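You operate a simulated robot arm through the tools that you are given. There is no shell and no other tool. Be economical: measure what you need, move in short steps, check, and stop when the job is done.

You are at the controls of a simulated two-armed robot. One attempt, no reset.

## Task
Set the tension at positions 1, 2, 7 and 8 by the chart.

The check looks at the end state, three seconds after you hand in, the way a careful person would. Anything else that was tipped, shoved, dropped, spilled or broken makes it a failure.

## Robot
Two 7-joint arms with fingered hands on one trunk, on a base that drives. Base frame: it is fixed to the floor where the robot stands at the start and does not move with it; the origin is under the middle of the robot, x ahead of it, y to its left, z up; the surface under the hand at the start is at about z = 420. Units: mm, rad, N and s.
The left shoulder is at the start at [14, 185, 1375], the right one opposite. Places, roughly: tension dial eight [700, -400, 1200]; tension dial one [500, 200, 800]; tension dial seven [700, 200, 1200]; tension dial two [500, -400, 800]. Payload 4 kg a hand.
Tool frame (each hand has its own): the origin (TCP) lies between the finger pads and is the grasp point; the fingertips stand 26 mm ahead of it; z points along the fingers, y is the line along which they close. The gripper opens to 132 mm. The gripper's body begins 73 mm behind the TCP. The gripper is a hand of 3 fingers: y runs from the thumb to the fingers, the wrist lies at [0, 0, -224] in the tool frame.
Orientation is that of the tool frame in the base frame, as a unit quaternion [w, x, y, z]. With the fingers straight down and closing along the base's y, the tool's x points along the base's -x, its y along +y and its z along -z.

## Interface
- The arms move only by the tool step_arm. It takes "left_plan", "right_plan" or both (then of equal length, played together; a hand with none holds still); each is a list of rows, each an object of numbers (a shift or turn left out is 0): "wx", "wy", "wz": the turn, a rotation vector about the base's x, y, z in units of 8 degrees (1.0 is 8 degrees); "dx", "dy", "dz": the shift along the base's x, y, z in units of 25 mm (1.0 is 25 mm). In form: [{"wx": .., "wy": .., "wz": .., "dx": .., "dy": .., "dz": ..}, ...]. A call has 1 to 20 rows; each row shifts and turns the commanded pose from where the row before left it. A call with a number of a shift or a turn outside -1 to 1 is refused whole. Rows are played at 5 a second. More than 50 mm and 0.15 rad between two rows, and nothing of the call is played. Where a pose cannot be reached the arm comes as near as it can. A force on the tool above 40 N (or 10 N above the force at the start of the call, whichever is more), or a blocked arm, ends the call early, and 0.2 s more pass. In this call time passes only in rows, and 0.2 s behind the last. It gives the time, the measured TCP pose, the force on the tool (base axes), the opening and the grip force at its end, in the units of the frame above (readings bear some noise), with the torque about the TCP (base axes, N m) and any sound that the robot's microphone picked up.
- Cameras (640 x 400 px; columns grow to the right, rows downward): "scene" is now at [83, -10.9, 1600.3]; the picture's right is [-0.13, -0.99, 0.00], its down [-0.62, 0.08, -0.78] and it looks along [0.78, -0.10, -0.62] (base axes); focal length 214 px, centre (320, 200). "left" rides on the left gripper at [-61, 3, -92] in its tool frame; the picture's right is [-0.05, -1.00, 0.00], its down [0.83, -0.04, -0.55] and it looks along [0.55, -0.03, 0.83] (tool axes); focal length 230 px, centre (320, 200). "right" rides on the right gripper at [62, 3, -92] in its tool frame; the picture's right is [-0.05, 1.00, 0.00], its down [-0.83, -0.04, -0.56] and it looks along [-0.56, -0.03, 0.83] (tool axes); focal length 230 px, centre (320, 200). There is no depth. A picture from a camera that has moved, and an enlarged one, comes with that camera's place and axes in the base frame and with its lens.
- capture(camera): a new picture of that camera. The clock stands still meanwhile.
- lift_body(by): slides the trunk up (or, below 0, down) by that many mm; the arms and the scene camera ride with it, the base frame stays. It gives what a move gives, with no picture.
- base_move(legs): drives the robot by 1 to 6 legs, each [ahead, left, turn to the left] in mm, mm and rad, along the robot's own axes; the way and the turn of a leg run together, so that a leg with both is an arc; at most 1500 mm and 3.142 rad a leg. The arms and the cameras ride along, it lands a little off, and it stops where it bumps. It gives what a move gives.
- curl_fingers(finger1, finger2, thumb_bend, hand): sets how far each is bent, from 0 (flat) to 1 (curled in); at 0.3 the hand is open as for a grip, at 0.7 the pads meet at the TCP. One left out holds its place. A second passes; each finger stops where it meets its share of the squeeze, and holds until it gets a number again. It is the only way to open and close the hand. It gives what a move gives, with no picture; readings hold the bend of each and the force on the fingers (four entries, about 0 where the hand has none), thumb and palm.
- turn_head(pan, tilt): turns the head with the scene camera to pan (to the left, within 1.501 rad either way) and tilt (down, from -0.506 to 1.204), counted from straight ahead of the robot. It gives what a move gives.
- close_up(camera, box): a new picture of the part [left, top, right, bottom] of that camera's present view, enlarged. The clock stands still meanwhile.
- finish_job(): hands the job in; it is judged then, once.

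Work in short steps. Places have to be worked out from the pictures, the camera data and where the tool is seen: move nearer, look again, correct. Check each grasp and each placing, and mend what went wrong. You have 120 turns and 108 pictures in all, those below and enlarged ones among them. Open the grippers and draw the arms clear of the work before you hand the job in, unless the task says otherwise; then end with one line.

The tools are called after ">>>" as a command line: name --argument value ..., lists and objects as JSON in quotes. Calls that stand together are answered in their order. step_arm: Moves the arms, as the interface text tells. Its arguments: {"type":"object","properties":{"left_plan":{"type":"array","items":{"type":"object","properties":{"wx":{"type":"number"},"wy":{"type":"number"},"wz":{"type":"number"},"dx":{"type":"number"},"dy":{"type":"number"},"dz":{"type":"number"}}}},"right_plan":{"type":"array","items":{"type":"object","properties":{"wx":{"type":"number"},"wy":{"type":"number"},"wz":{"type":"number"},"dx":{"type":"number"},"dy":{"type":"number"},"dz":{"type":"number"}}}}},"required":[]} The other tools are called the same way: lift_body (by) slides the trunk up or down; curl_fingers (finger1, finger2, thumb_bend, hand) moves the fingers one by one; base_move (legs) drives the base; turn_head (pan, tilt) turns the head that bears the scene camera; capture (camera) takes a picture; close_up (camera, box) takes an enlarged picture of a part of a camera's view; finish_job () hands the job in.

At the start:

```text
clock: 0.0
left_eef_pos: [477.9, 103.7, 1463.9]
left_tcp_rot: [0.0, 0.0, 1.0, -0.001]
left_contact_force: [0.3, 0.8, 0.2]
left_torque: [0.0, 0.01, -0.01]
left_width: 131.9
left_finger_force: 0.1
left_shape: jaw
left_bend: [0.3, 0.3, 0.3]
left_finger forces: [0.0, 0.0, 0.1, 0.0, 0.1, 0.0]
right_eef_pos: [411.8, -263.9, 1370.0]
right_tcp_rot: [0.0, 0.001, 1.0, 0.0]
right_contact_force: [0.3, 0.0, -0.3]
right_torque: [0.02, 0.02, 0.01]
right_width: 131.7
right_finger_force: 0.1
right_shape: jaw
right_bend: [0.3, 0.3, 0.3]
right_finger forces: [0.0, 0.1, 0.0, 0.0, 0.1, 0.0]
trunk travel left (down, up): [-400.0, 62.0]
robot x, y, heading: [-1.3, -1.7, -0.004]
head pan, tilt: [-0.126, 0.66]
```

scene: 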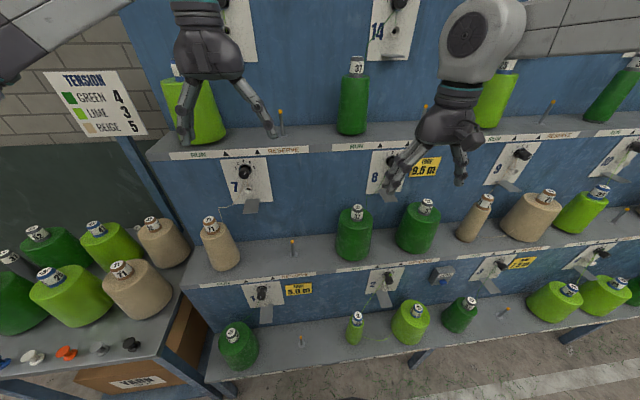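
right: 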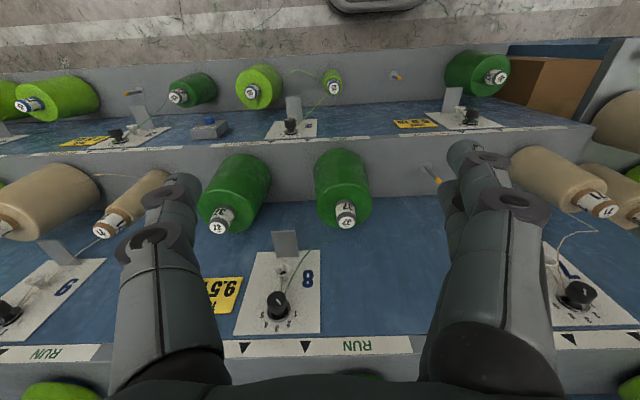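
left: 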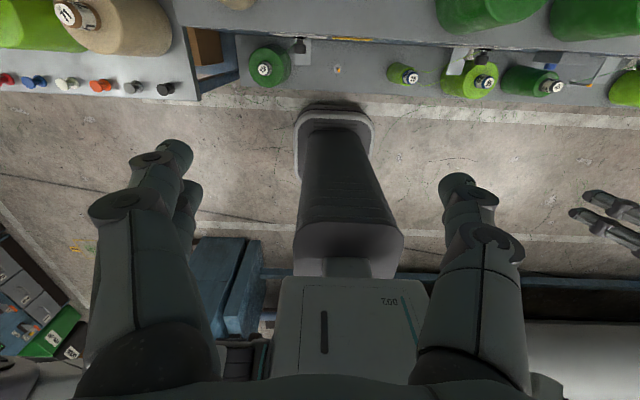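

I'll read the chart and the dials first, by enlarged views.

>>> close_up --camera "scene" --box '[40, 60, 150, 140]'

>>> close_up --camera "scene" --box '[160, 130, 320, 230]'

>>> close_up --camera "scene" --box '[200, 240, 440, 390]'

>>> close_up --camera "right" --box '[200, 220, 360, 360]'

```text
5.00 times, centred on (95, 100) of scene
camera zoom: at [83.0, -10.9, 1600.3], right [-0.13, -0.99, 0.0], down [-0.62, 0.08, -0.78], along [0.78, -0.1, -0.62], focal length 1072 px, centre (1445, 700)
```

zoom: 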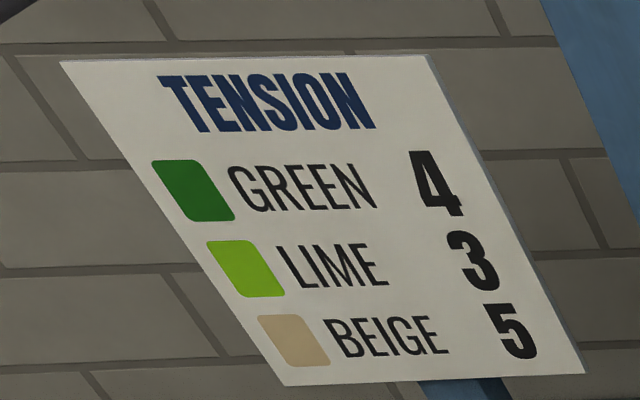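

```text
4.00 times, centred on (240, 180) of scene
camera zoom: at [83.0, -10.9, 1600.3], right [-0.13, -0.99, 0.0], down [-0.62, 0.08, -0.78], along [0.78, -0.1, -0.62], focal length 858 px, centre (640, 280)
```

zoom: 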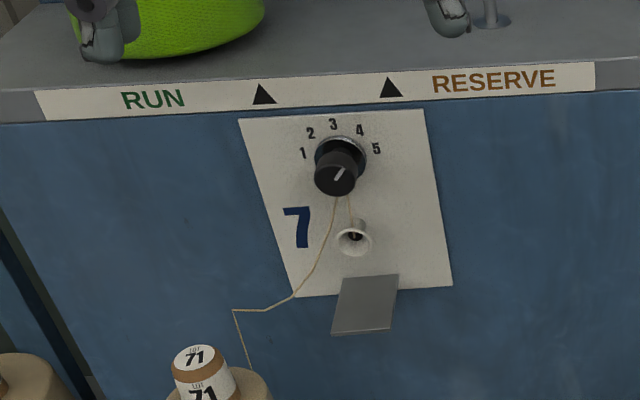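

```text
2.67 times, centred on (320, 315) of scene
camera zoom: at [83.0, -10.9, 1600.3], right [-0.13, -0.99, 0.0], down [-0.62, 0.08, -0.78], along [0.78, -0.1, -0.62], focal length 572 px, centre (320, -107)
```

zoom: 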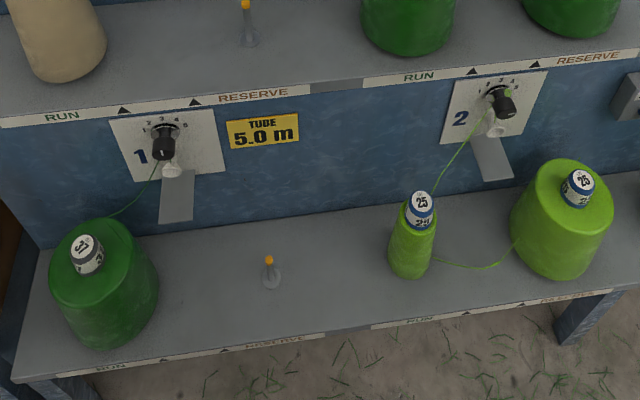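

```text
2.86 times, centred on (280, 290) of right
camera zoom: at [348.3, -262.2, 1461.5], right [0.05, 1.0, 0.0], down [0.83, -0.04, 0.56], along [0.56, -0.03, -0.83], focal length 657 px, centre (434, -57)
```

zoom: 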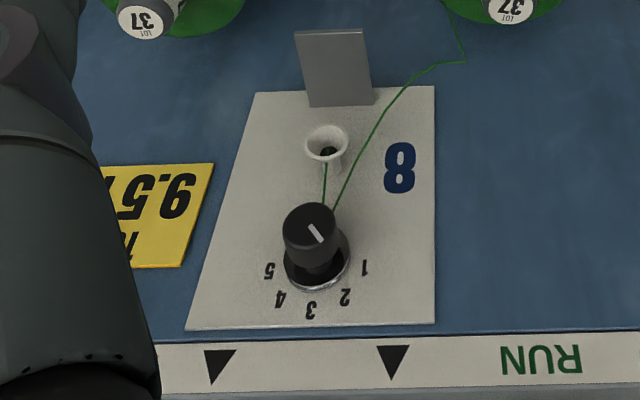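

Chart: green 4, lime 3, beige 5; so 1→4, 2→3, 7→5, 8→4 by the run cones. I pitch both hands forward (fingers toward the panels) while well clear of the frame.

>>> step_arm --left_plan '[{"wy": -1}, {"wy": -1}, {"wy": -1}, {"wy": -1}, {"wy": -1}, {"wy": -1}, {"wy": -1}, {"wy": -1}, {"wy": -1}, {"wy": -1}, {"wy": -1}, {"wy": -0.25}]' --right_plan '[{"wy": -1, "dx": 0.25}, {"wy": -1, "dx": 0.25}, {"wy": -1, "dx": 0.25}, {"wy": -1, "dx": 0.25}, {"wy": -1, "dx": 0.25}, {"wy": -1, "dx": 0.25}, {"wy": -1, "dx": 0.25}, {"wy": -1, "dx": 0.25}, {"wy": -1, "dx": 0.25}, {"wy": -1, "dx": 0.25}, {"wy": -1, "dx": 0.25}, {"wy": -0.25}]'

>>> capture --camera "left"

>>> capture --camera "right"

>>> capture --camera "scene"

```text
clock: 2.6
left_eef_pos: [479.3, 99.7, 1463.4]
left_tcp_rot: [0.707, 0.0, 0.707, 0.001]
left_contact_force: [1.0, -1.1, -0.6]
left_torque: [0.0, 0.0, 0.02]
left_width: 132.0
left_finger_force: 0.0
left_shape: jaw
left_bend: [0.3, 0.3, 0.3]
left_finger forces: [0.0, 0.1, 0.0, 0.0, 0.0, 0.0]
right_eef_pos: [510.8, -276.6, 1380.9]
right_tcp_rot: [0.707, -0.002, 0.708, 0.001]
right_contact_force: [-0.2, -0.1, 0.0]
right_torque: [-0.01, -0.02, 0.04]
right_width: 132.0
right_finger_force: 0.1
right_shape: jaw
right_bend: [0.3, 0.3, 0.3]
right_finger forces: [0.1, 0.0, 0.0, 0.0, 0.0, 0.0]
right hand out of reach, approached as far as the arm can: row 10, 11, 12
trunk travel left (down, up): [-400.0, 62.0]
robot x, y, heading: [2.2, 0.1, -0.003]
head pan, tilt: [-0.126, 0.66]
```

```text
100 pictures are left
camera left: at [385.9, 104.4, 1525.2], right [0.0, -1.0, 0.05], down [-0.55, -0.04, -0.83], along [0.83, -0.03, -0.55], focal length 230 px, centre (320, 200)
```

left: 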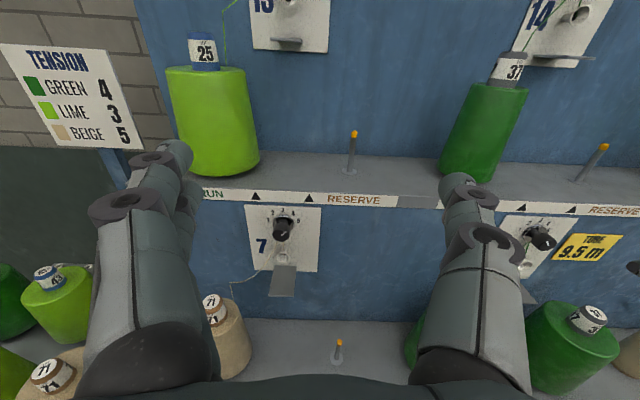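

```text
99 pictures are left
camera right: at [416.1, -274.7, 1319.4], right [0.0, 1.0, 0.05], down [-0.55, -0.04, 0.83], along [0.83, -0.03, 0.55], focal length 230 px, centre (320, 200)
```

right: 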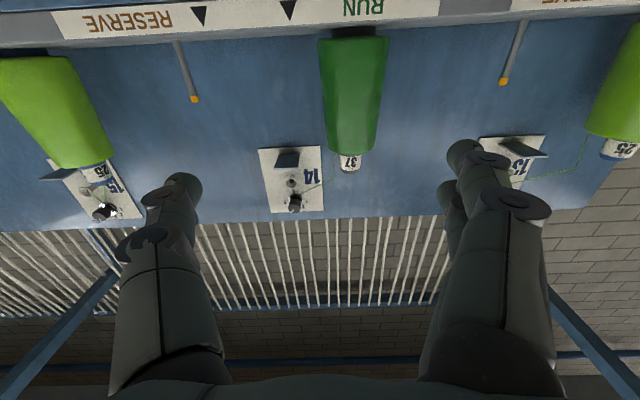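

```text
98 pictures are left
camera scene: at [83.9, -13.7, 1600.1], right [-0.13, -0.99, 0.0], down [-0.62, 0.08, -0.78], along [0.78, -0.1, -0.62], focal length 214 px, centre (320, 200)
```

scene: 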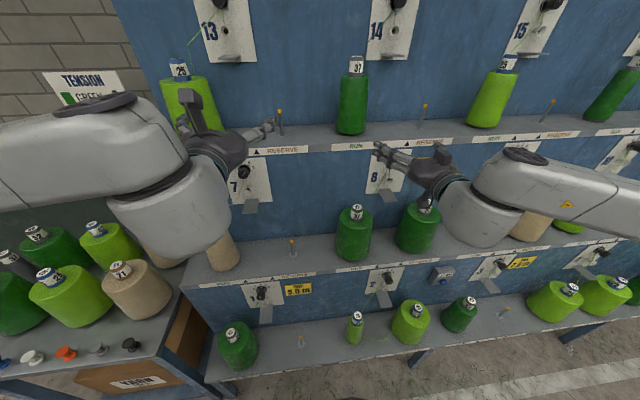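

Both hands pitched fine. Now I zoom in on dials 7 and 8 from the left camera to read the pointers.

>>> close_up --camera "left" --box '[235, 195, 335, 275]'

>>> close_up --camera "left" --box '[495, 200, 595, 270]'

>>> close_up --camera "scene" --box '[225, 270, 305, 320]'

>>> close_up --camera "scene" --box '[350, 260, 430, 310]'

```text
5.00 times, centred on (285, 235) of left
camera zoom: at [385.9, 104.4, 1525.2], right [0.0, -1.0, 0.05], down [-0.55, -0.04, -0.83], along [0.83, -0.03, -0.55], focal length 1150 px, centre (495, 25)
```

zoom: 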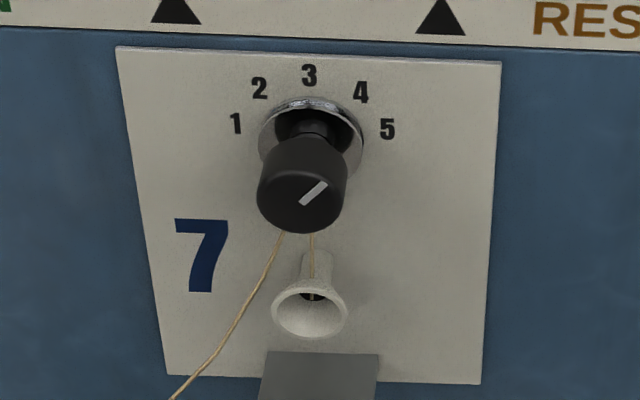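

```text
5.71 times, centred on (545, 235) of left
camera zoom: at [385.9, 104.4, 1525.2], right [0.0, -1.0, 0.05], down [-0.55, -0.04, -0.83], along [0.83, -0.03, -0.55], focal length 1315 px, centre (-966, 0)
```

zoom: 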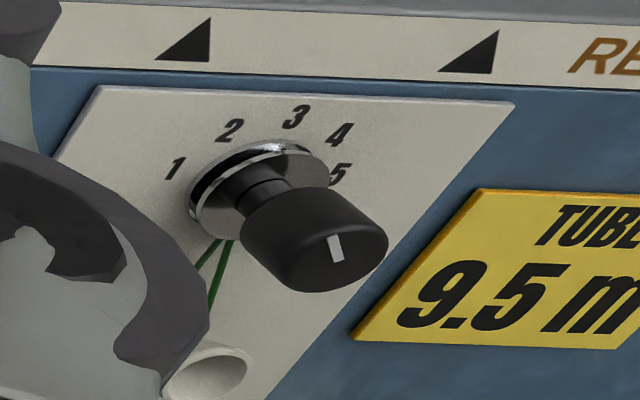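

```text
8.00 times, centred on (265, 295) of scene
camera zoom: at [83.9, -13.7, 1600.1], right [-0.13, -0.99, 0.0], down [-0.62, 0.08, -0.78], along [0.78, -0.1, -0.62], focal length 1716 px, centre (760, -560)
```

zoom: 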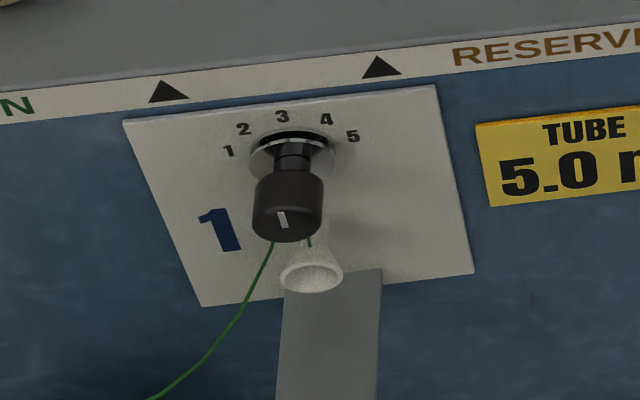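

```text
8.00 times, centred on (390, 285) of scene
camera zoom: at [83.9, -13.7, 1600.1], right [-0.13, -0.99, 0.0], down [-0.62, 0.08, -0.78], along [0.78, -0.1, -0.62], focal length 1716 px, centre (-240, -480)
```

zoom: 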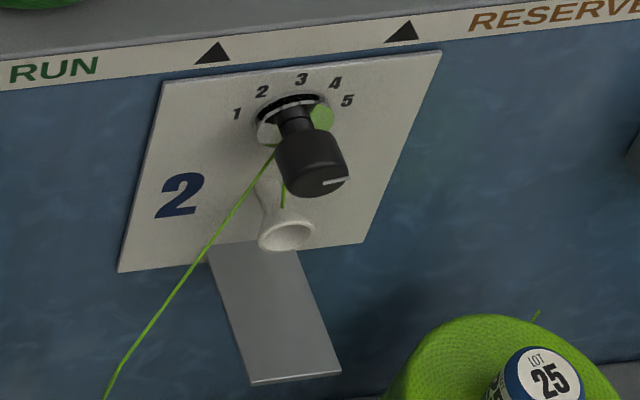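

Readings: dial 7 at 4, dial 8 at about 2, dial 1 at 3, dial 2 at 5. Knob faces of 7 and 8 triangulate to about (701,158,1236) and (708,-356,1230); I bring both hands to 80 mm short of them and look.

>>> step_arm --left_plan '[{"dx": 0.564, "dy": 0.232, "dz": -0.908}, {"dx": 0.564, "dy": 0.232, "dz": -0.908}, {"dx": 0.564, "dy": 0.232, "dz": -0.908}, {"dx": 0.564, "dy": 0.232, "dz": -0.908}, {"dx": 0.564, "dy": 0.232, "dz": -0.908}, {"dx": 0.564, "dy": 0.232, "dz": -0.908}, {"dx": 0.564, "dy": 0.232, "dz": -0.908}, {"dx": 0.564, "dy": 0.232, "dz": -0.908}, {"dx": 0.564, "dy": 0.232, "dz": -0.908}, {"dx": 0.564, "dy": 0.232, "dz": -0.908}]' --right_plan '[{"dx": 0.556, "dy": -0.368, "dz": -0.56}, {"dx": 0.556, "dy": -0.368, "dz": -0.56}, {"dx": 0.556, "dy": -0.368, "dz": -0.56}, {"dx": 0.556, "dy": -0.368, "dz": -0.56}, {"dx": 0.556, "dy": -0.368, "dz": -0.56}, {"dx": 0.556, "dy": -0.368, "dz": -0.56}, {"dx": 0.556, "dy": -0.368, "dz": -0.56}, {"dx": 0.556, "dy": -0.368, "dz": -0.56}, {"dx": 0.556, "dy": -0.368, "dz": -0.56}, {"dx": 0.556, "dy": -0.368, "dz": -0.56}]'

>>> capture --camera "left"

>>> capture --camera "right"

>>> capture --camera "scene"

```text
clock: 4.8
left_eef_pos: [617.5, 139.9, 1251.2]
left_tcp_rot: [0.706, -0.003, 0.708, 0.002]
left_contact_force: [0.7, 0.0, -0.2]
left_torque: [-0.03, 0.0, -0.05]
left_width: 132.0
left_finger_force: 0.1
left_shape: jaw
left_bend: [0.3, 0.3, 0.3]
left_finger forces: [0.1, 0.0, 0.1, 0.0, 0.1, 0.0]
left hand out of reach, approached as far as the arm can: row 9, 10
right_eef_pos: [647.1, -341.6, 1384.9]
right_tcp_rot: [0.702, 0.005, 0.712, 0.004]
right_contact_force: [0.9, -0.3, -0.4]
right_torque: [0.04, -0.05, -0.01]
right_width: 131.9
right_finger_force: 0.0
right_shape: jaw
right_bend: [0.3, 0.3, 0.3]
right_finger forces: [0.0, 0.0, 0.1, 0.1, 0.0, 0.0]
right hand out of reach, approached as far as the arm can: row 1, 2, 3, 4, 5, 6, 7, 8, 9, 10
trunk travel left (down, up): [-400.0, 62.0]
robot x, y, heading: [2.8, -0.2, -0.001]
head pan, tilt: [-0.126, 0.66]
```

```text
93 pictures are left
camera left: at [524.0, 143.5, 1312.3], right [0.01, -1.0, 0.05], down [-0.56, -0.05, -0.83], along [0.83, -0.02, -0.56], focal length 230 px, centre (320, 200)
```

left: 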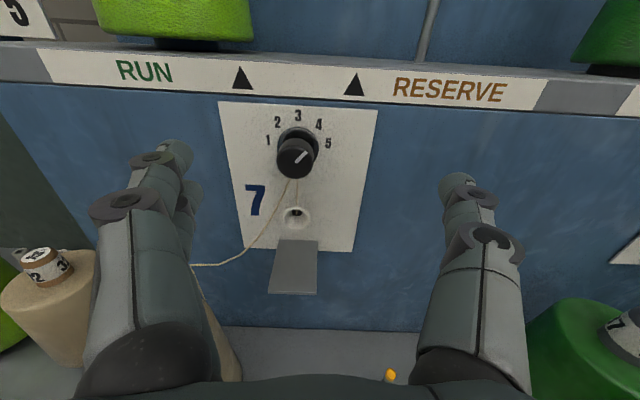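

```text
92 pictures are left
camera right: at [551.5, -336.6, 1323.8], right [0.0, 1.0, 0.07], down [-0.54, -0.06, 0.84], along [0.84, -0.04, 0.54], focal length 230 px, centre (320, 200)
```

right: 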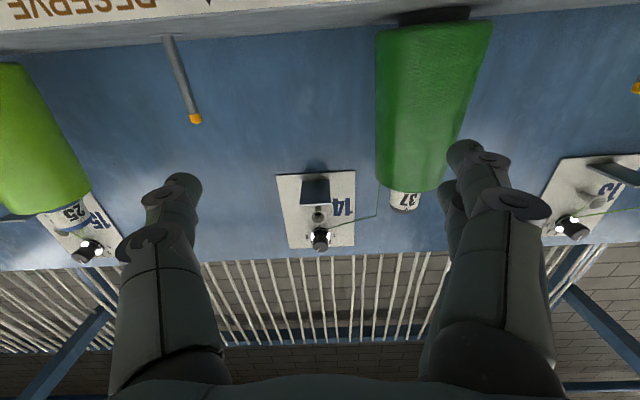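

```text
91 pictures are left
camera scene: at [84.6, -11.2, 1600.2], right [-0.12, -0.99, 0.0], down [-0.62, 0.08, -0.78], along [0.78, -0.1, -0.62], focal length 214 px, centre (320, 200)
```

scene: 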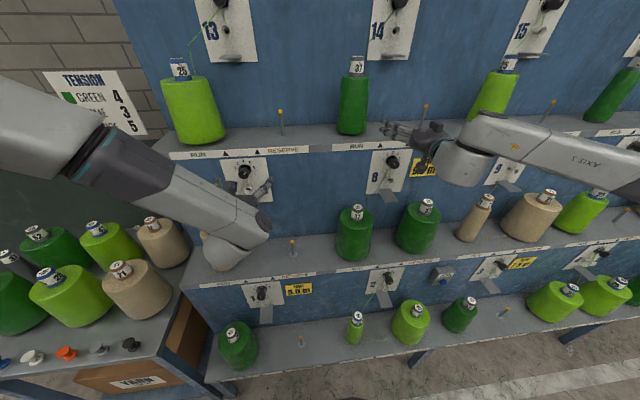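

The right hand's upside-down posture blocks lowering, so I roll it 180° (palm over) while backing off; the left hand backs off and up a little so the trunk can then be lowered.

>>> step_arm --left_plan '[{"dx": -0.25, "dz": 0.1}, {"dx": -0.25, "dz": 0.1}, {"dx": -0.25, "dz": 0.1}, {"dx": -0.25, "dz": 0.1}, {"dx": -0.25, "dz": 0.1}, {"dx": -0.25, "dz": 0.1}, {"dx": -0.25, "dz": 0.1}, {"dx": -0.25, "dz": 0.1}, {"dx": -0.25, "dz": 0.1}, {"dx": -0.25, "dz": 0.1}, {"dx": -0.25, "dz": 0.1}, {"dx": -0.25, "dz": 0.1}, {"dx": -0.25, "dz": 0.1}, {"dx": -0.25, "dz": 0.1}, {"dx": -0.25, "dz": 0.1}, {"dx": -0.25, "dz": 0.1}, {"dx": -0.25, "dz": 0.1}, {"dx": -0.25, "dz": 0.1}, {"dx": -0.25, "dz": 0.1}, {"dx": -0.25, "dz": 0.1}]' --right_plan '[{"wx": -1, "dx": -0.15}, {"wx": -1, "dx": -0.15}, {"wx": -1, "dx": -0.15}, {"wx": -1, "dx": -0.15}, {"wx": -1, "dx": -0.15}, {"wx": -1, "dx": -0.15}, {"wx": -1, "dx": -0.15}, {"wx": -1, "dx": -0.15}, {"wx": -1, "dx": -0.15}, {"wx": -1, "dx": -0.15}, {"wx": -1, "dx": -0.15}, {"wx": -1, "dx": -0.15}, {"wx": -1, "dx": -0.15}, {"wx": -1, "dx": -0.15}, {"wx": -1, "dx": -0.15}, {"wx": -1, "dx": -0.15}, {"wx": -1, "dx": -0.15}, {"wx": -1, "dx": -0.15}, {"wx": -1, "dx": -0.15}, {"wx": -1, "dx": -0.15}]'

```text
clock: 9.0
left_eef_pos: [491.5, 139.3, 1300.1]
left_tcp_rot: [0.708, 0.0, 0.706, 0.0]
left_contact_force: [0.8, -0.3, -0.1]
left_torque: [-0.01, 0.0, 0.05]
left_width: 132.0
left_finger_force: 0.1
left_shape: jaw
left_bend: [0.3, 0.3, 0.3]
left_finger forces: [0.0, 0.0, 0.0, 0.1, 0.0, 0.0]
right_eef_pos: [567.4, -339.0, 1389.4]
right_tcp_rot: [-0.121, 0.697, -0.123, 0.696]
right_contact_force: [0.2, -0.1, 0.0]
right_torque: [-0.01, 0.01, 0.01]
right_width: 132.1
right_finger_force: 0.0
right_shape: jaw
right_bend: [0.3, 0.3, 0.3]
right_finger forces: [0.0, 0.0, 0.1, 0.0, 0.1, 0.0]
right hand out of reach, approached as far as the arm can: row 1
trunk travel left (down, up): [-400.0, 62.0]
robot x, y, heading: [-0.4, -2.0, -0.001]
head pan, tilt: [-0.126, 0.66]
```

Roll worked well. Lowering the trunk 100 mm gives the arms better reach to the dials.

>>> lift_body --by -100

```text
clock: 10.3
left_eef_pos: [489.2, 136.5, 1199.0]
left_tcp_rot: [0.708, 0.0, 0.706, 0.0]
left_contact_force: [0.2, -0.4, 0.4]
left_torque: [-0.04, 0.01, -0.01]
left_width: 131.9
left_finger_force: 0.1
left_shape: jaw
left_bend: [0.3, 0.3, 0.3]
left_finger forces: [0.1, 0.0, 0.0, 0.1, 0.1, 0.0]
right_eef_pos: [565.9, -339.8, 1288.9]
right_tcp_rot: [-0.123, 0.696, -0.124, 0.696]
right_contact_force: [0.4, 0.0, -0.1]
right_torque: [-0.02, -0.01, -0.02]
right_width: 131.9
right_finger_force: 0.1
right_shape: jaw
right_bend: [0.3, 0.3, 0.3]
right_finger forces: [0.0, 0.1, 0.0, 0.0, 0.1, 0.0]
trunk travel left (down, up): [-300.0, 162.0]
robot x, y, heading: [-1.6, -2.7, 0.001]
head pan, tilt: [-0.126, 0.66]
```

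Now both hands approach to 60 mm short of the knob faces, with the right finishing its roll.

>>> step_arm --left_plan '[{"dx": 0.755, "dy": 0.118, "dz": 0.165}, {"dx": 0.755, "dy": 0.118, "dz": 0.165}, {"dx": 0.755, "dy": 0.118, "dz": 0.165}, {"dx": 0.755, "dy": 0.118, "dz": 0.165}, {"dx": 0.755, "dy": 0.118, "dz": 0.165}, {"dx": 0.755, "dy": 0.118, "dz": 0.165}, {"dx": 0.755, "dy": 0.118, "dz": 0.165}, {"dx": 0.755, "dy": 0.118, "dz": 0.165}]' --right_plan '[{"wx": -1, "dx": 0.37, "dy": -0.08, "dz": -0.295}, {"wx": -1, "dx": 0.37, "dy": -0.08, "dz": -0.295}, {"wx": -0.5, "dx": 0.37, "dy": -0.08, "dz": -0.295}, {"dx": 0.37, "dy": -0.08, "dz": -0.295}, {"dx": 0.37, "dy": -0.08, "dz": -0.295}, {"dx": 0.37, "dy": -0.08, "dz": -0.295}, {"dx": 0.37, "dy": -0.08, "dz": -0.295}, {"dx": 0.37, "dy": -0.08, "dz": -0.295}]'

>>> capture --camera "left"

>>> capture --camera "right"

>>> capture --camera "scene"

```text
clock: 12.1
left_eef_pos: [642.3, 159.3, 1232.3]
left_tcp_rot: [0.707, 0.001, 0.707, -0.001]
left_contact_force: [0.2, -0.3, -0.5]
left_torque: [-0.01, -0.01, -0.02]
left_width: 132.0
left_finger_force: 0.1
left_shape: jaw
left_bend: [0.3, 0.3, 0.3]
left_finger forces: [0.0, 0.0, 0.0, 0.1, 0.0, 0.1]
right_eef_pos: [630.9, -364.0, 1273.7]
right_tcp_rot: [-0.001, 0.711, 0.0, 0.703]
right_contact_force: [-0.4, -0.5, -0.4]
right_torque: [0.0, 0.01, 0.04]
right_width: 131.9
right_finger_force: 0.0
right_shape: jaw
right_bend: [0.3, 0.3, 0.3]
right_finger forces: [0.1, 0.0, 0.0, 0.0, 0.0, 0.1]
right hand out of reach, approached as far as the arm can: row 2, 3, 4, 5, 6, 7, 8
trunk travel left (down, up): [-300.0, 162.0]
robot x, y, heading: [1.2, 0.8, 0.002]
head pan, tilt: [-0.126, 0.66]
```

```text
90 pictures are left
camera left: at [548.6, 163.9, 1293.1], right [0.0, -1.0, 0.05], down [-0.56, -0.04, -0.83], along [0.83, -0.03, -0.55], focal length 230 px, centre (320, 200)
```

left: 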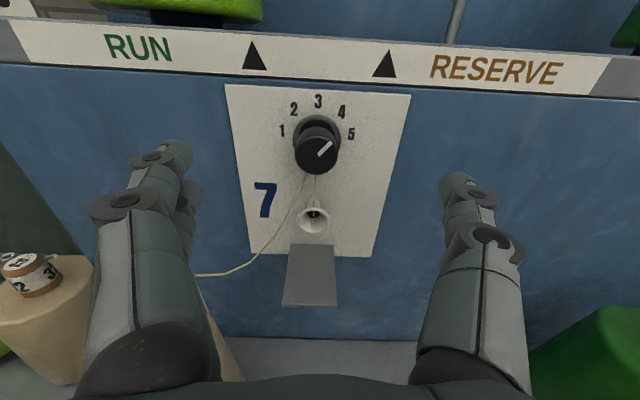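

```text
89 pictures are left
camera right: at [537.7, -367.2, 1334.2], right [0.0, -1.0, -0.05], down [-0.56, 0.04, -0.82], along [0.83, 0.03, -0.56], focal length 230 px, centre (320, 200)
```

right: 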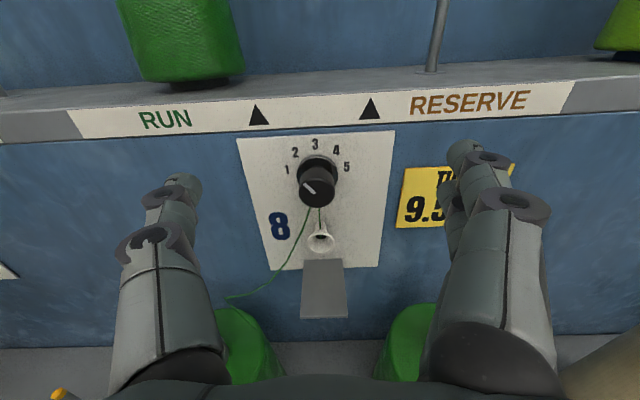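

```text
88 pictures are left
camera scene: at [115.6, -10.6, 1492.1], right [-0.12, -0.99, 0.01], down [-0.66, 0.08, -0.75], along [0.74, -0.1, -0.67], focal length 214 px, centre (320, 200)
```

scene: 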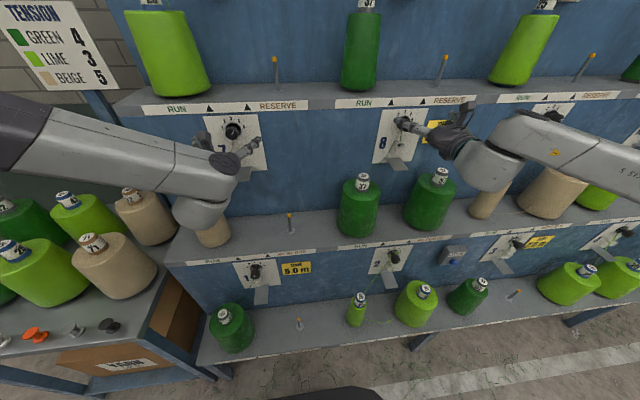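

Left hand lines up; knob 7's face is at about (712,163,1227), panel at x≈751. I advance the left TCP to x≈712 so the open fingers straddle the knob.

>>> step_arm --left_plan '[{"dx": 0.5, "dy": 0.12, "dz": -0.2}, {"dx": 0.6}, {"dx": 0.6}, {"dx": 0.6}, {"dx": 0.5}]'

>>> capture --camera "left"

```text
clock: 13.3
left_eef_pos: [713.2, 164.8, 1225.1]
left_tcp_rot: [0.707, 0.0, 0.707, 0.0]
left_contact_force: [0.2, 1.3, 0.3]
left_torque: [-0.01, 0.02, 0.02]
left_width: 132.0
left_finger_force: 0.0
left_shape: jaw
left_bend: [0.3, 0.3, 0.3]
left_finger forces: [0.0, 0.1, 0.0, 0.0, 0.0, 0.0]
right_eef_pos: [631.2, -362.2, 1273.3]
right_tcp_rot: [0.0, 0.711, -0.001, 0.703]
right_contact_force: [-0.2, 0.1, -0.2]
right_torque: [0.02, 0.0, -0.01]
right_width: 131.8
right_finger_force: 0.1
right_shape: jaw
right_bend: [0.3, 0.3, 0.3]
right_finger forces: [0.0, 0.0, 0.0, 0.0, 0.0, 0.0]
trunk travel left (down, up): [-300.0, 162.0]
robot x, y, heading: [-0.1, -0.2, -0.003]
head pan, tilt: [-0.126, 0.66]
```

```text
87 pictures are left
camera left: at [620.0, 168.2, 1286.3], right [0.0, -1.0, 0.05], down [-0.56, -0.04, -0.83], along [0.83, -0.03, -0.55], focal length 230 px, centre (320, 200)
```

left: 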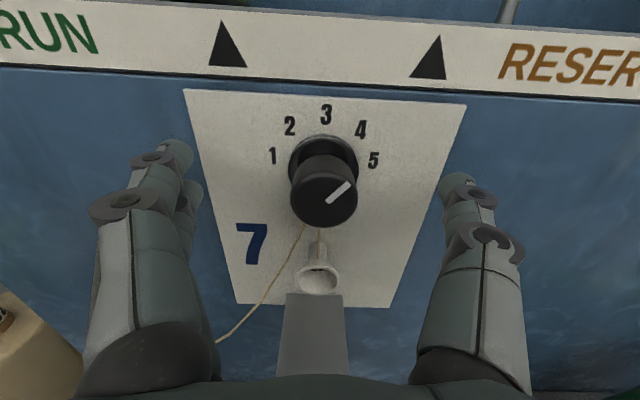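

Knob face is at the picture centre, i.e. at the TCP. I advance 6 mm and 2 mm right, then close part-way and look.

>>> step_arm --left_plan '[{"dx": 0.24, "dy": -0.08}]'

>>> curl_fingers --hand "left" --finger1 0.5 --finger2 0.5 --thumb_bend 0.5

>>> capture --camera "left"

```text
clock: 13.7
left_eef_pos: [717.5, 162.3, 1225.2]
left_tcp_rot: [0.707, 0.0, 0.707, -0.001]
left_contact_force: [0.1, -0.5, -0.2]
left_torque: [0.0, -0.02, 0.02]
left_width: 132.0
left_finger_force: 0.0
left_shape: jaw
left_bend: [0.3, 0.3, 0.3]
left_finger forces: [0.0, 0.0, 0.0, 0.0, 0.1, 0.0]
right_eef_pos: [631.6, -364.1, 1274.0]
right_tcp_rot: [0.0, 0.711, -0.001, 0.704]
right_contact_force: [-0.3, -0.3, -1.1]
right_torque: [-0.01, 0.02, -0.02]
right_width: 131.9
right_finger_force: 0.1
right_shape: jaw
right_bend: [0.3, 0.3, 0.3]
right_finger forces: [0.0, 0.0, 0.1, 0.0, 0.1, 0.1]
trunk travel left (down, up): [-300.0, 162.0]
robot x, y, heading: [3.2, -2.4, -0.001]
head pan, tilt: [-0.126, 0.66]
```

```text
clock: 14.7
left_eef_pos: [716.9, 162.4, 1226.6]
left_tcp_rot: [0.707, 0.0, 0.707, -0.001]
left_contact_force: [0.5, -0.2, 0.3]
left_torque: [0.03, 0.0, 0.01]
left_width: 68.3
left_finger_force: 0.0
left_shape: fingers
left_bend: [0.5, 0.5, 0.5]
left_finger forces: [0.0, 0.1, 0.0, 0.1, 0.0, 0.1]
right_eef_pos: [629.8, -363.9, 1273.0]
right_tcp_rot: [-0.001, 0.711, 0.0, 0.703]
right_contact_force: [-0.6, 0.3, -0.8]
right_torque: [0.02, 0.0, 0.0]
right_width: 131.8
right_finger_force: 0.2
right_shape: jaw
right_bend: [0.3, 0.3, 0.3]
right_finger forces: [0.1, 0.0, 0.0, 0.0, 0.1, 0.1]
trunk travel left (down, up): [-300.0, 162.0]
robot x, y, heading: [2.4, 2.1, 0.0]
head pan, tilt: [-0.126, 0.66]
```

```text
86 pictures are left
camera left: at [623.7, 166.1, 1287.0], right [0.0, -1.0, 0.05], down [-0.55, -0.04, -0.83], along [0.83, -0.03, -0.55], focal length 230 px, centre (320, 200)
```

left: 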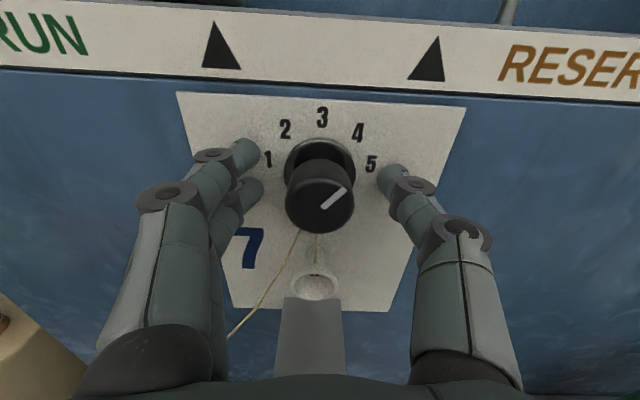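

Fingers straddle the knob well. Close onto it.

>>> curl_fingers --hand "left" --finger1 0.66 --finger2 0.66 --thumb_bend 0.66

>>> capture --camera "left"

```text
clock: 15.7
left_eef_pos: [716.5, 161.4, 1226.0]
left_tcp_rot: [0.707, 0.0, 0.707, 0.0]
left_contact_force: [1.9, -1.4, 1.0]
left_torque: [-0.01, -0.05, -0.05]
left_width: 25.6
left_finger_force: 3.6
left_shape: fingers
left_bend: [0.64, 0.63, 0.64]
left_finger forces: [1.4, 1.7, 0.0, 0.0, 4.9, 0.0]
right_eef_pos: [631.6, -364.0, 1273.7]
right_tcp_rot: [-0.001, 0.711, 0.0, 0.704]
right_contact_force: [-0.3, -0.3, 0.7]
right_torque: [0.0, 0.06, 0.04]
right_width: 132.0
right_finger_force: 0.0
right_shape: jaw
right_bend: [0.3, 0.3, 0.3]
right_finger forces: [0.0, 0.0, 0.1, 0.0, 0.0, 0.1]
trunk travel left (down, up): [-300.0, 162.0]
robot x, y, heading: [-1.7, -3.0, -0.001]
head pan, tilt: [-0.126, 0.66]
```

```text
85 pictures are left
camera left: at [624.2, 165.8, 1286.9], right [0.0, -1.0, 0.05], down [-0.56, -0.04, -0.83], along [0.83, -0.03, -0.55], focal length 230 px, centre (320, 200)
```

left: 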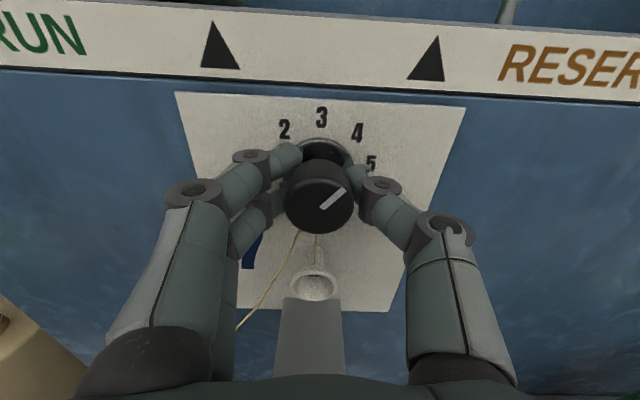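

Grip is on the knob (1.4/1.7/4.9 N). Turn 16° clockwise and check that it follows.

>>> step_arm --left_plan '[{"wx": 0.5}, {"wx": 0.5}, {"wx": 0.5}, {"wx": 0.5}]'

>>> capture --camera "left"

```text
clock: 16.7
left_eef_pos: [717.9, 161.9, 1226.1]
left_tcp_rot: [0.7, 0.1, 0.7, 0.098]
left_contact_force: [0.8, -3.5, -2.6]
left_torque: [-0.01, 0.0, -0.08]
left_width: 25.4
left_finger_force: 4.3
left_shape: fingers
left_bend: [0.64, 0.64, 0.64]
left_finger forces: [1.2, 1.7, 0.0, 0.0, 5.5, 0.1]
right_eef_pos: [630.4, -365.1, 1272.3]
right_tcp_rot: [-0.001, 0.711, 0.0, 0.703]
right_contact_force: [-0.5, -0.2, 0.2]
right_torque: [-0.01, 0.06, -0.05]
right_width: 131.9
right_finger_force: 0.0
right_shape: jaw
right_bend: [0.3, 0.3, 0.3]
right_finger forces: [0.0, 0.0, 0.0, 0.0, 0.0, 0.0]
trunk travel left (down, up): [-300.0, 162.0]
robot x, y, heading: [0.2, 0.1, -0.003]
head pan, tilt: [-0.126, 0.66]
```

```text
84 pictures are left
camera left: at [624.6, 149.0, 1285.7], right [0.0, -0.97, -0.23], down [-0.56, 0.19, -0.81], along [0.83, 0.13, -0.54], focal length 230 px, centre (320, 200)
```

left: 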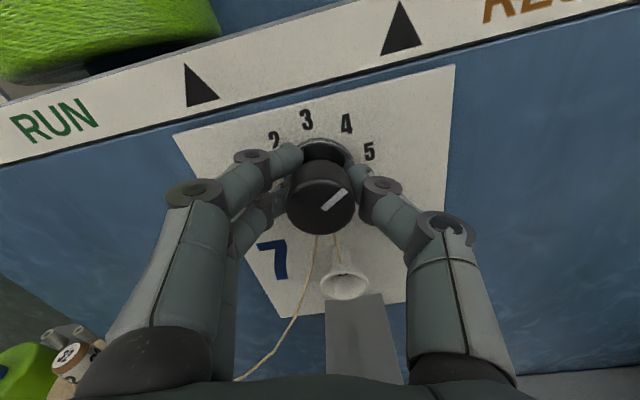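

The knob follows the hand. Another 24° to bring the pointer to 5.

>>> step_arm --left_plan '[{"wx": 0.6}, {"wx": 0.6}, {"wx": 0.6}, {"wx": 0.6}, {"wx": 0.6}]'

>>> close_up --camera "left" --box '[220, 80, 420, 240]'

>>> close_up --camera "scene" --box '[190, 100, 280, 180]'

```text
clock: 17.9
left_eef_pos: [718.3, 161.8, 1226.5]
left_tcp_rot: [0.664, 0.242, 0.665, 0.242]
left_contact_force: [-1.9, -3.4, -3.6]
left_torque: [-0.01, 0.07, -0.13]
left_width: 25.2
left_finger_force: 3.7
left_shape: fingers
left_bend: [0.65, 0.64, 0.64]
left_finger forces: [0.8, 1.4, 0.0, 0.0, 5.8, 0.0]
right_eef_pos: [631.7, -364.2, 1272.0]
right_tcp_rot: [-0.002, 0.71, 0.0, 0.704]
right_contact_force: [0.2, -0.1, 0.8]
right_torque: [-0.04, -0.04, -0.01]
right_width: 132.2
right_finger_force: 0.1
right_shape: jaw
right_bend: [0.3, 0.3, 0.3]
right_finger forces: [0.1, 0.1, 0.0, 0.0, 0.0, 0.0]
trunk travel left (down, up): [-300.0, 162.0]
robot x, y, heading: [0.9, -1.3, 0.002]
head pan, tilt: [-0.126, 0.66]
```

```text
2.50 times, centred on (320, 160) of left
camera zoom: at [625.0, 125.8, 1275.2], right [0.0, -0.8, -0.6], down [-0.56, 0.5, -0.66], along [0.83, 0.33, -0.44], focal length 575 px, centre (320, 300)
```

zoom: 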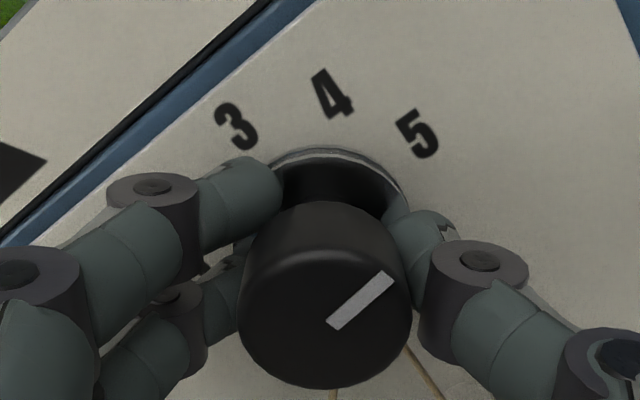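

```text
5.00 times, centred on (235, 140) of scene
camera zoom: at [115.3, -11.5, 1492.1], right [-0.12, -0.99, 0.01], down [-0.66, 0.08, -0.75], along [0.74, -0.1, -0.67], focal length 1072 px, centre (745, 500)
```

zoom: 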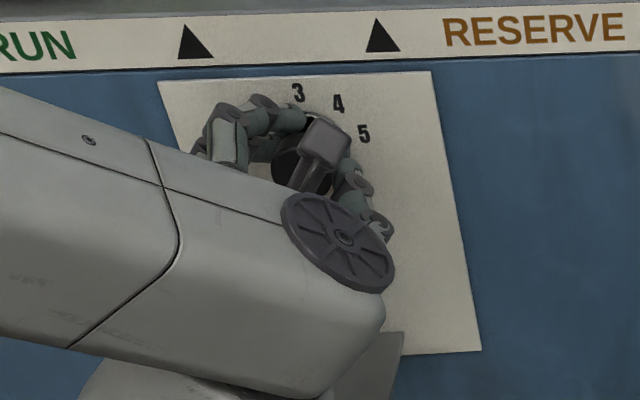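

Pointer sits at the 5 direction within reading error. Release, back off and check squarely.

>>> curl_fingers --hand "left" --finger1 0.45 --finger2 0.45 --thumb_bend 0.45

>>> step_arm --left_plan '[{"dx": -0.7}, {"dx": -0.7}, {"dx": -0.7}, {"dx": -0.7}, {"wx": -1, "dx": -0.3}, {"wx": -1, "dx": -0.3}, {"wx": -1, "dx": -0.3}, {"wx": -1}, {"wx": -1}]'

>>> capture --camera "left"

>>> close_up --camera "left" --box '[260, 60, 380, 200]'

```text
clock: 18.9
left_eef_pos: [718.7, 162.9, 1227.0]
left_tcp_rot: [0.665, 0.242, 0.664, 0.242]
left_contact_force: [0.1, 0.6, -0.6]
left_torque: [0.02, -0.01, 0.0]
left_width: 83.9
left_finger_force: 0.0
left_shape: fingers
left_bend: [0.45, 0.45, 0.45]
left_finger forces: [0.1, 0.0, 0.0, 0.0, 0.0, 0.0]
right_eef_pos: [631.4, -362.7, 1273.0]
right_tcp_rot: [-0.001, 0.711, 0.0, 0.703]
right_contact_force: [-0.4, 0.1, 0.0]
right_torque: [0.03, 0.03, 0.02]
right_width: 131.8
right_finger_force: 0.0
right_shape: jaw
right_bend: [0.3, 0.3, 0.3]
right_finger forces: [0.0, 0.0, 0.0, 0.0, 0.0, 0.0]
trunk travel left (down, up): [-300.0, 162.0]
robot x, y, heading: [-3.7, 2.6, -0.001]
head pan, tilt: [-0.126, 0.66]
```

```text
clock: 20.9
left_eef_pos: [625.2, 163.5, 1227.6]
left_tcp_rot: [0.707, -0.001, 0.707, -0.001]
left_contact_force: [-0.4, 0.0, -0.1]
left_torque: [0.01, 0.01, 0.0]
left_width: 84.3
left_finger_force: 0.0
left_shape: fingers
left_bend: [0.45, 0.45, 0.45]
left_finger forces: [0.0, 0.0, 0.0, 0.1, 0.1, 0.0]
right_eef_pos: [629.9, -364.1, 1273.6]
right_tcp_rot: [-0.001, 0.711, 0.0, 0.703]
right_contact_force: [0.2, 0.2, -0.2]
right_torque: [0.0, 0.0, -0.01]
right_width: 131.9
right_finger_force: 0.1
right_shape: jaw
right_bend: [0.3, 0.3, 0.3]
right_finger forces: [0.0, 0.1, 0.0, 0.0, 0.0, 0.0]
trunk travel left (down, up): [-300.0, 162.0]
robot x, y, heading: [-0.6, 0.4, 0.002]
head pan, tilt: [-0.126, 0.66]
```

```text
81 pictures are left
camera left: at [531.6, 167.0, 1288.1], right [0.0, -1.0, 0.05], down [-0.56, -0.05, -0.83], along [0.83, -0.03, -0.55], focal length 230 px, centre (320, 200)
```

left: 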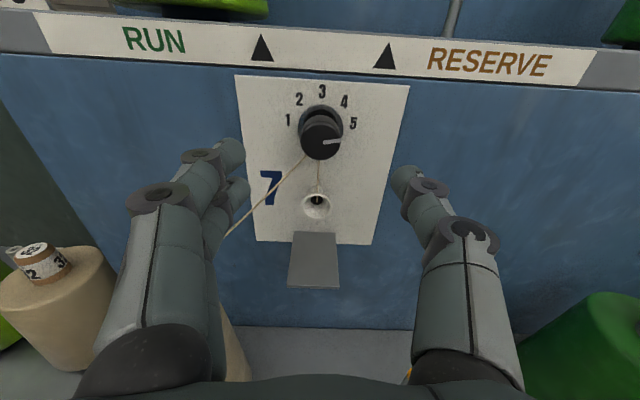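

```text
2.86 times, centred on (320, 130) of left
camera zoom: at [531.6, 167.0, 1288.1], right [0.0, -1.0, 0.05], down [-0.56, -0.05, -0.83], along [0.83, -0.03, -0.55], focal length 657 px, centre (320, 400)
```

zoom: 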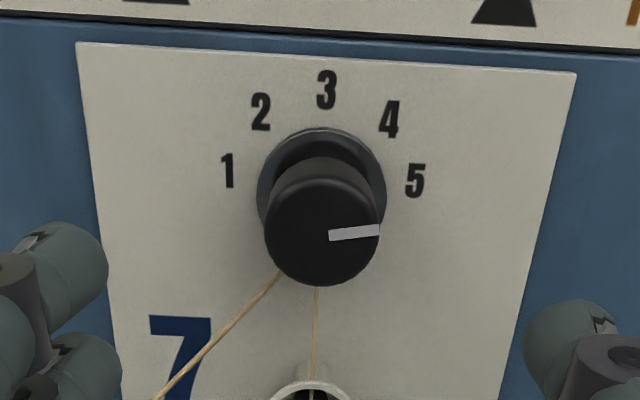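

Dial 7 reads 5 cleanly. Next: back both hands off, lower the trunk 60 mm for the right arm, and pre-roll the right hand -40°.

>>> step_arm --left_plan '[{"dx": -1}, {"dx": -1}, {"dx": -1}, {"dx": -1}, {"dx": -1}]' --right_plan '[{"wx": -1, "dx": -0.5}, {"wx": -1, "dx": -0.5}, {"wx": -1, "dx": -0.5}, {"wx": -1, "dx": -0.5}, {"wx": -1, "dx": -0.5}]'

>>> lift_body --by -70

>>> capture --camera "right"

```text
clock: 22.1
left_eef_pos: [497.7, 159.9, 1227.4]
left_tcp_rot: [0.708, 0.0, 0.706, 0.001]
left_contact_force: [0.5, -0.2, -0.3]
left_torque: [-0.01, 0.0, 0.02]
left_width: 84.5
left_finger_force: 0.3
left_shape: fingers
left_bend: [0.45, 0.45, 0.45]
left_finger forces: [0.1, 0.1, 0.0, 0.0, 0.0, 0.1]
right_eef_pos: [565.0, -367.0, 1273.7]
right_tcp_rot: [0.242, 0.664, 0.24, 0.665]
right_contact_force: [-0.1, -0.4, -0.4]
right_torque: [0.03, -0.03, 0.02]
right_width: 132.0
right_finger_force: 0.0
right_shape: jaw
right_bend: [0.3, 0.3, 0.3]
right_finger forces: [0.1, 0.0, 0.0, 0.0, 0.0, 0.1]
trunk travel left (down, up): [-300.0, 162.0]
robot x, y, heading: [-1.5, 2.1, 0.001]
head pan, tilt: [-0.126, 0.66]
```

```text
clock: 23.2
left_eef_pos: [509.3, 161.4, 1139.2]
left_tcp_rot: [0.696, -0.001, 0.718, 0.001]
left_contact_force: [-1.2, 0.7, 0.0]
left_torque: [-0.01, 0.03, 0.03]
left_width: 84.5
left_finger_force: 0.1
left_shape: fingers
left_bend: [0.45, 0.45, 0.45]
left_finger forces: [0.0, 0.1, 0.1, 0.0, 0.0, 0.1]
right_eef_pos: [564.1, -362.0, 1204.1]
right_tcp_rot: [0.242, 0.664, 0.241, 0.665]
right_contact_force: [0.0, 0.9, 0.0]
right_torque: [0.01, 0.05, 0.0]
right_width: 132.1
right_finger_force: 0.0
right_shape: jaw
right_bend: [0.3, 0.3, 0.3]
right_finger forces: [0.0, 0.1, 0.1, 0.0, 0.0, 0.1]
trunk travel left (down, up): [-230.0, 232.0]
robot x, y, heading: [-3.5, 1.2, -0.001]
head pan, tilt: [-0.126, 0.66]
```

```text
79 pictures are left
camera right: at [471.4, -325.5, 1252.1], right [0.0, -0.8, 0.6], down [-0.55, -0.5, -0.67], along [0.83, -0.33, -0.44], focal length 230 px, centre (320, 200)
```

right: 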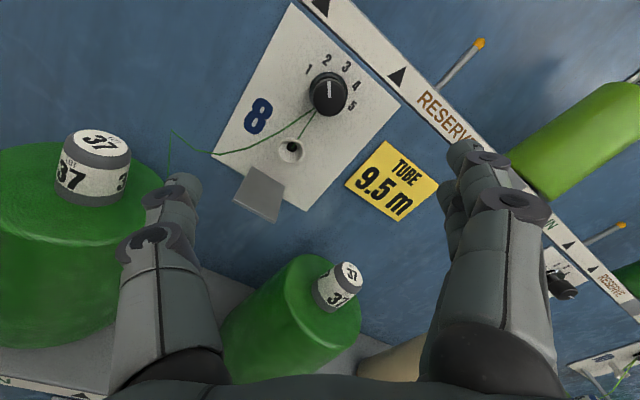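

The left hand shifted oddly during the trunk drop; I look with the scene camera whether anything was touched.

>>> capture --camera "scene"

>>> capture --camera "left"

```text
78 pictures are left
camera scene: at [152.4, -11.7, 1411.7], right [-0.12, -0.99, 0.02], down [-0.71, 0.08, -0.7], along [0.69, -0.1, -0.72], focal length 214 px, centre (320, 200)
```

scene: 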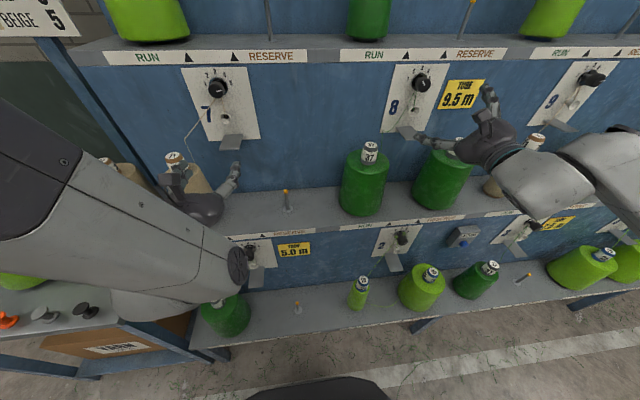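

```text
77 pictures are left
camera left: at [417.8, 165.5, 1203.9], right [0.0, -1.0, 0.05], down [-0.58, -0.04, -0.81], along [0.81, -0.03, -0.58], focal length 230 px, centre (320, 200)
```

left: 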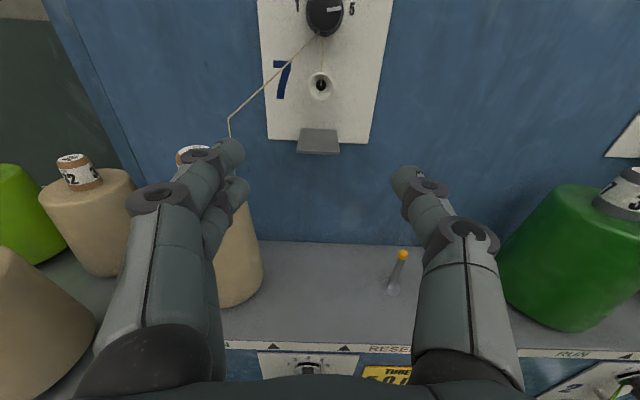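

No contact: the trunk leans as it lowers, and the left arm just hit a reach limit. Right camera puts knob 8's face at about (712,-353,1229); I narrow the right hand to 0.45, rise, and advance to x≈690.

>>> curl_fingers --hand "right" --finger1 0.45 --finger2 0.45 --thumb_bend 0.45

>>> step_arm --right_plan '[{"dz": 0.5}, {"dz": 0.46, "dy": 0.2}, {"dx": 0.84, "dy": 0.16}, {"dx": 0.84}, {"dx": 0.84}, {"dx": 0.84}, {"dx": 0.84}, {"dx": 0.84}]'

>>> capture --camera "right"

```text
clock: 24.2
left_eef_pos: [510.1, 162.0, 1139.5]
left_tcp_rot: [0.695, -0.001, 0.719, 0.0]
left_contact_force: [-0.3, 0.6, -1.2]
left_torque: [-0.04, 0.0, 0.0]
left_width: 84.4
left_finger_force: 0.1
left_shape: fingers
left_bend: [0.45, 0.45, 0.45]
left_finger forces: [0.0, 0.1, 0.1, 0.1, 0.0, 0.0]
right_eef_pos: [566.4, -362.0, 1203.6]
right_tcp_rot: [0.242, 0.665, 0.241, 0.664]
right_contact_force: [0.1, 0.9, -0.1]
right_torque: [-0.01, -0.02, 0.0]
right_width: 85.3
right_finger_force: 0.0
right_shape: fingers
right_bend: [0.45, 0.45, 0.45]
right_finger forces: [0.0, 0.0, 0.0, 0.1, 0.1, 0.0]
trunk travel left (down, up): [-230.0, 232.0]
robot x, y, heading: [-1.5, 0.5, 0.003]
head pan, tilt: [-0.126, 0.66]
```

```text
clock: 26.0
left_eef_pos: [509.7, 162.5, 1139.0]
left_tcp_rot: [0.696, 0.0, 0.718, 0.0]
left_contact_force: [-0.6, -0.3, 0.2]
left_torque: [0.01, -0.01, -0.01]
left_width: 84.5
left_finger_force: 0.1
left_shape: fingers
left_bend: [0.45, 0.45, 0.45]
left_finger forces: [0.0, 0.0, 0.0, 0.2, 0.0, 0.0]
right_eef_pos: [691.9, -352.2, 1227.1]
right_tcp_rot: [0.241, 0.666, 0.242, 0.664]
right_contact_force: [0.0, 0.6, -0.2]
right_torque: [0.0, -0.02, -0.01]
right_width: 85.3
right_finger_force: 0.1
right_shape: fingers
right_bend: [0.45, 0.45, 0.45]
right_finger forces: [0.0, 0.1, 0.0, 0.1, 0.0, 0.1]
trunk travel left (down, up): [-230.0, 232.0]
robot x, y, heading: [-1.0, -1.9, 0.001]
head pan, tilt: [-0.126, 0.66]
```

```text
76 pictures are left
camera right: at [598.2, -315.8, 1274.5], right [0.0, -0.8, 0.6], down [-0.56, -0.5, -0.66], along [0.83, -0.33, -0.45], focal length 230 px, centre (320, 200)
```

right: 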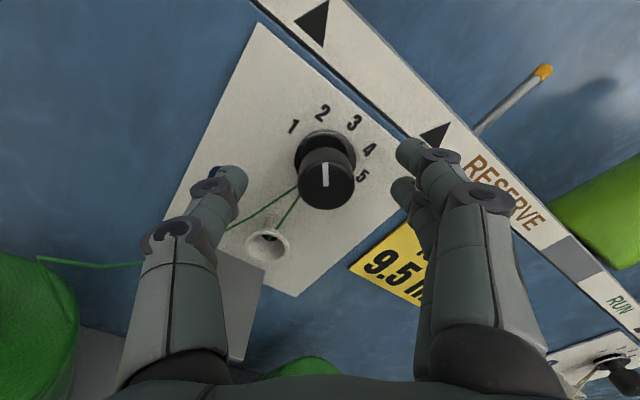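

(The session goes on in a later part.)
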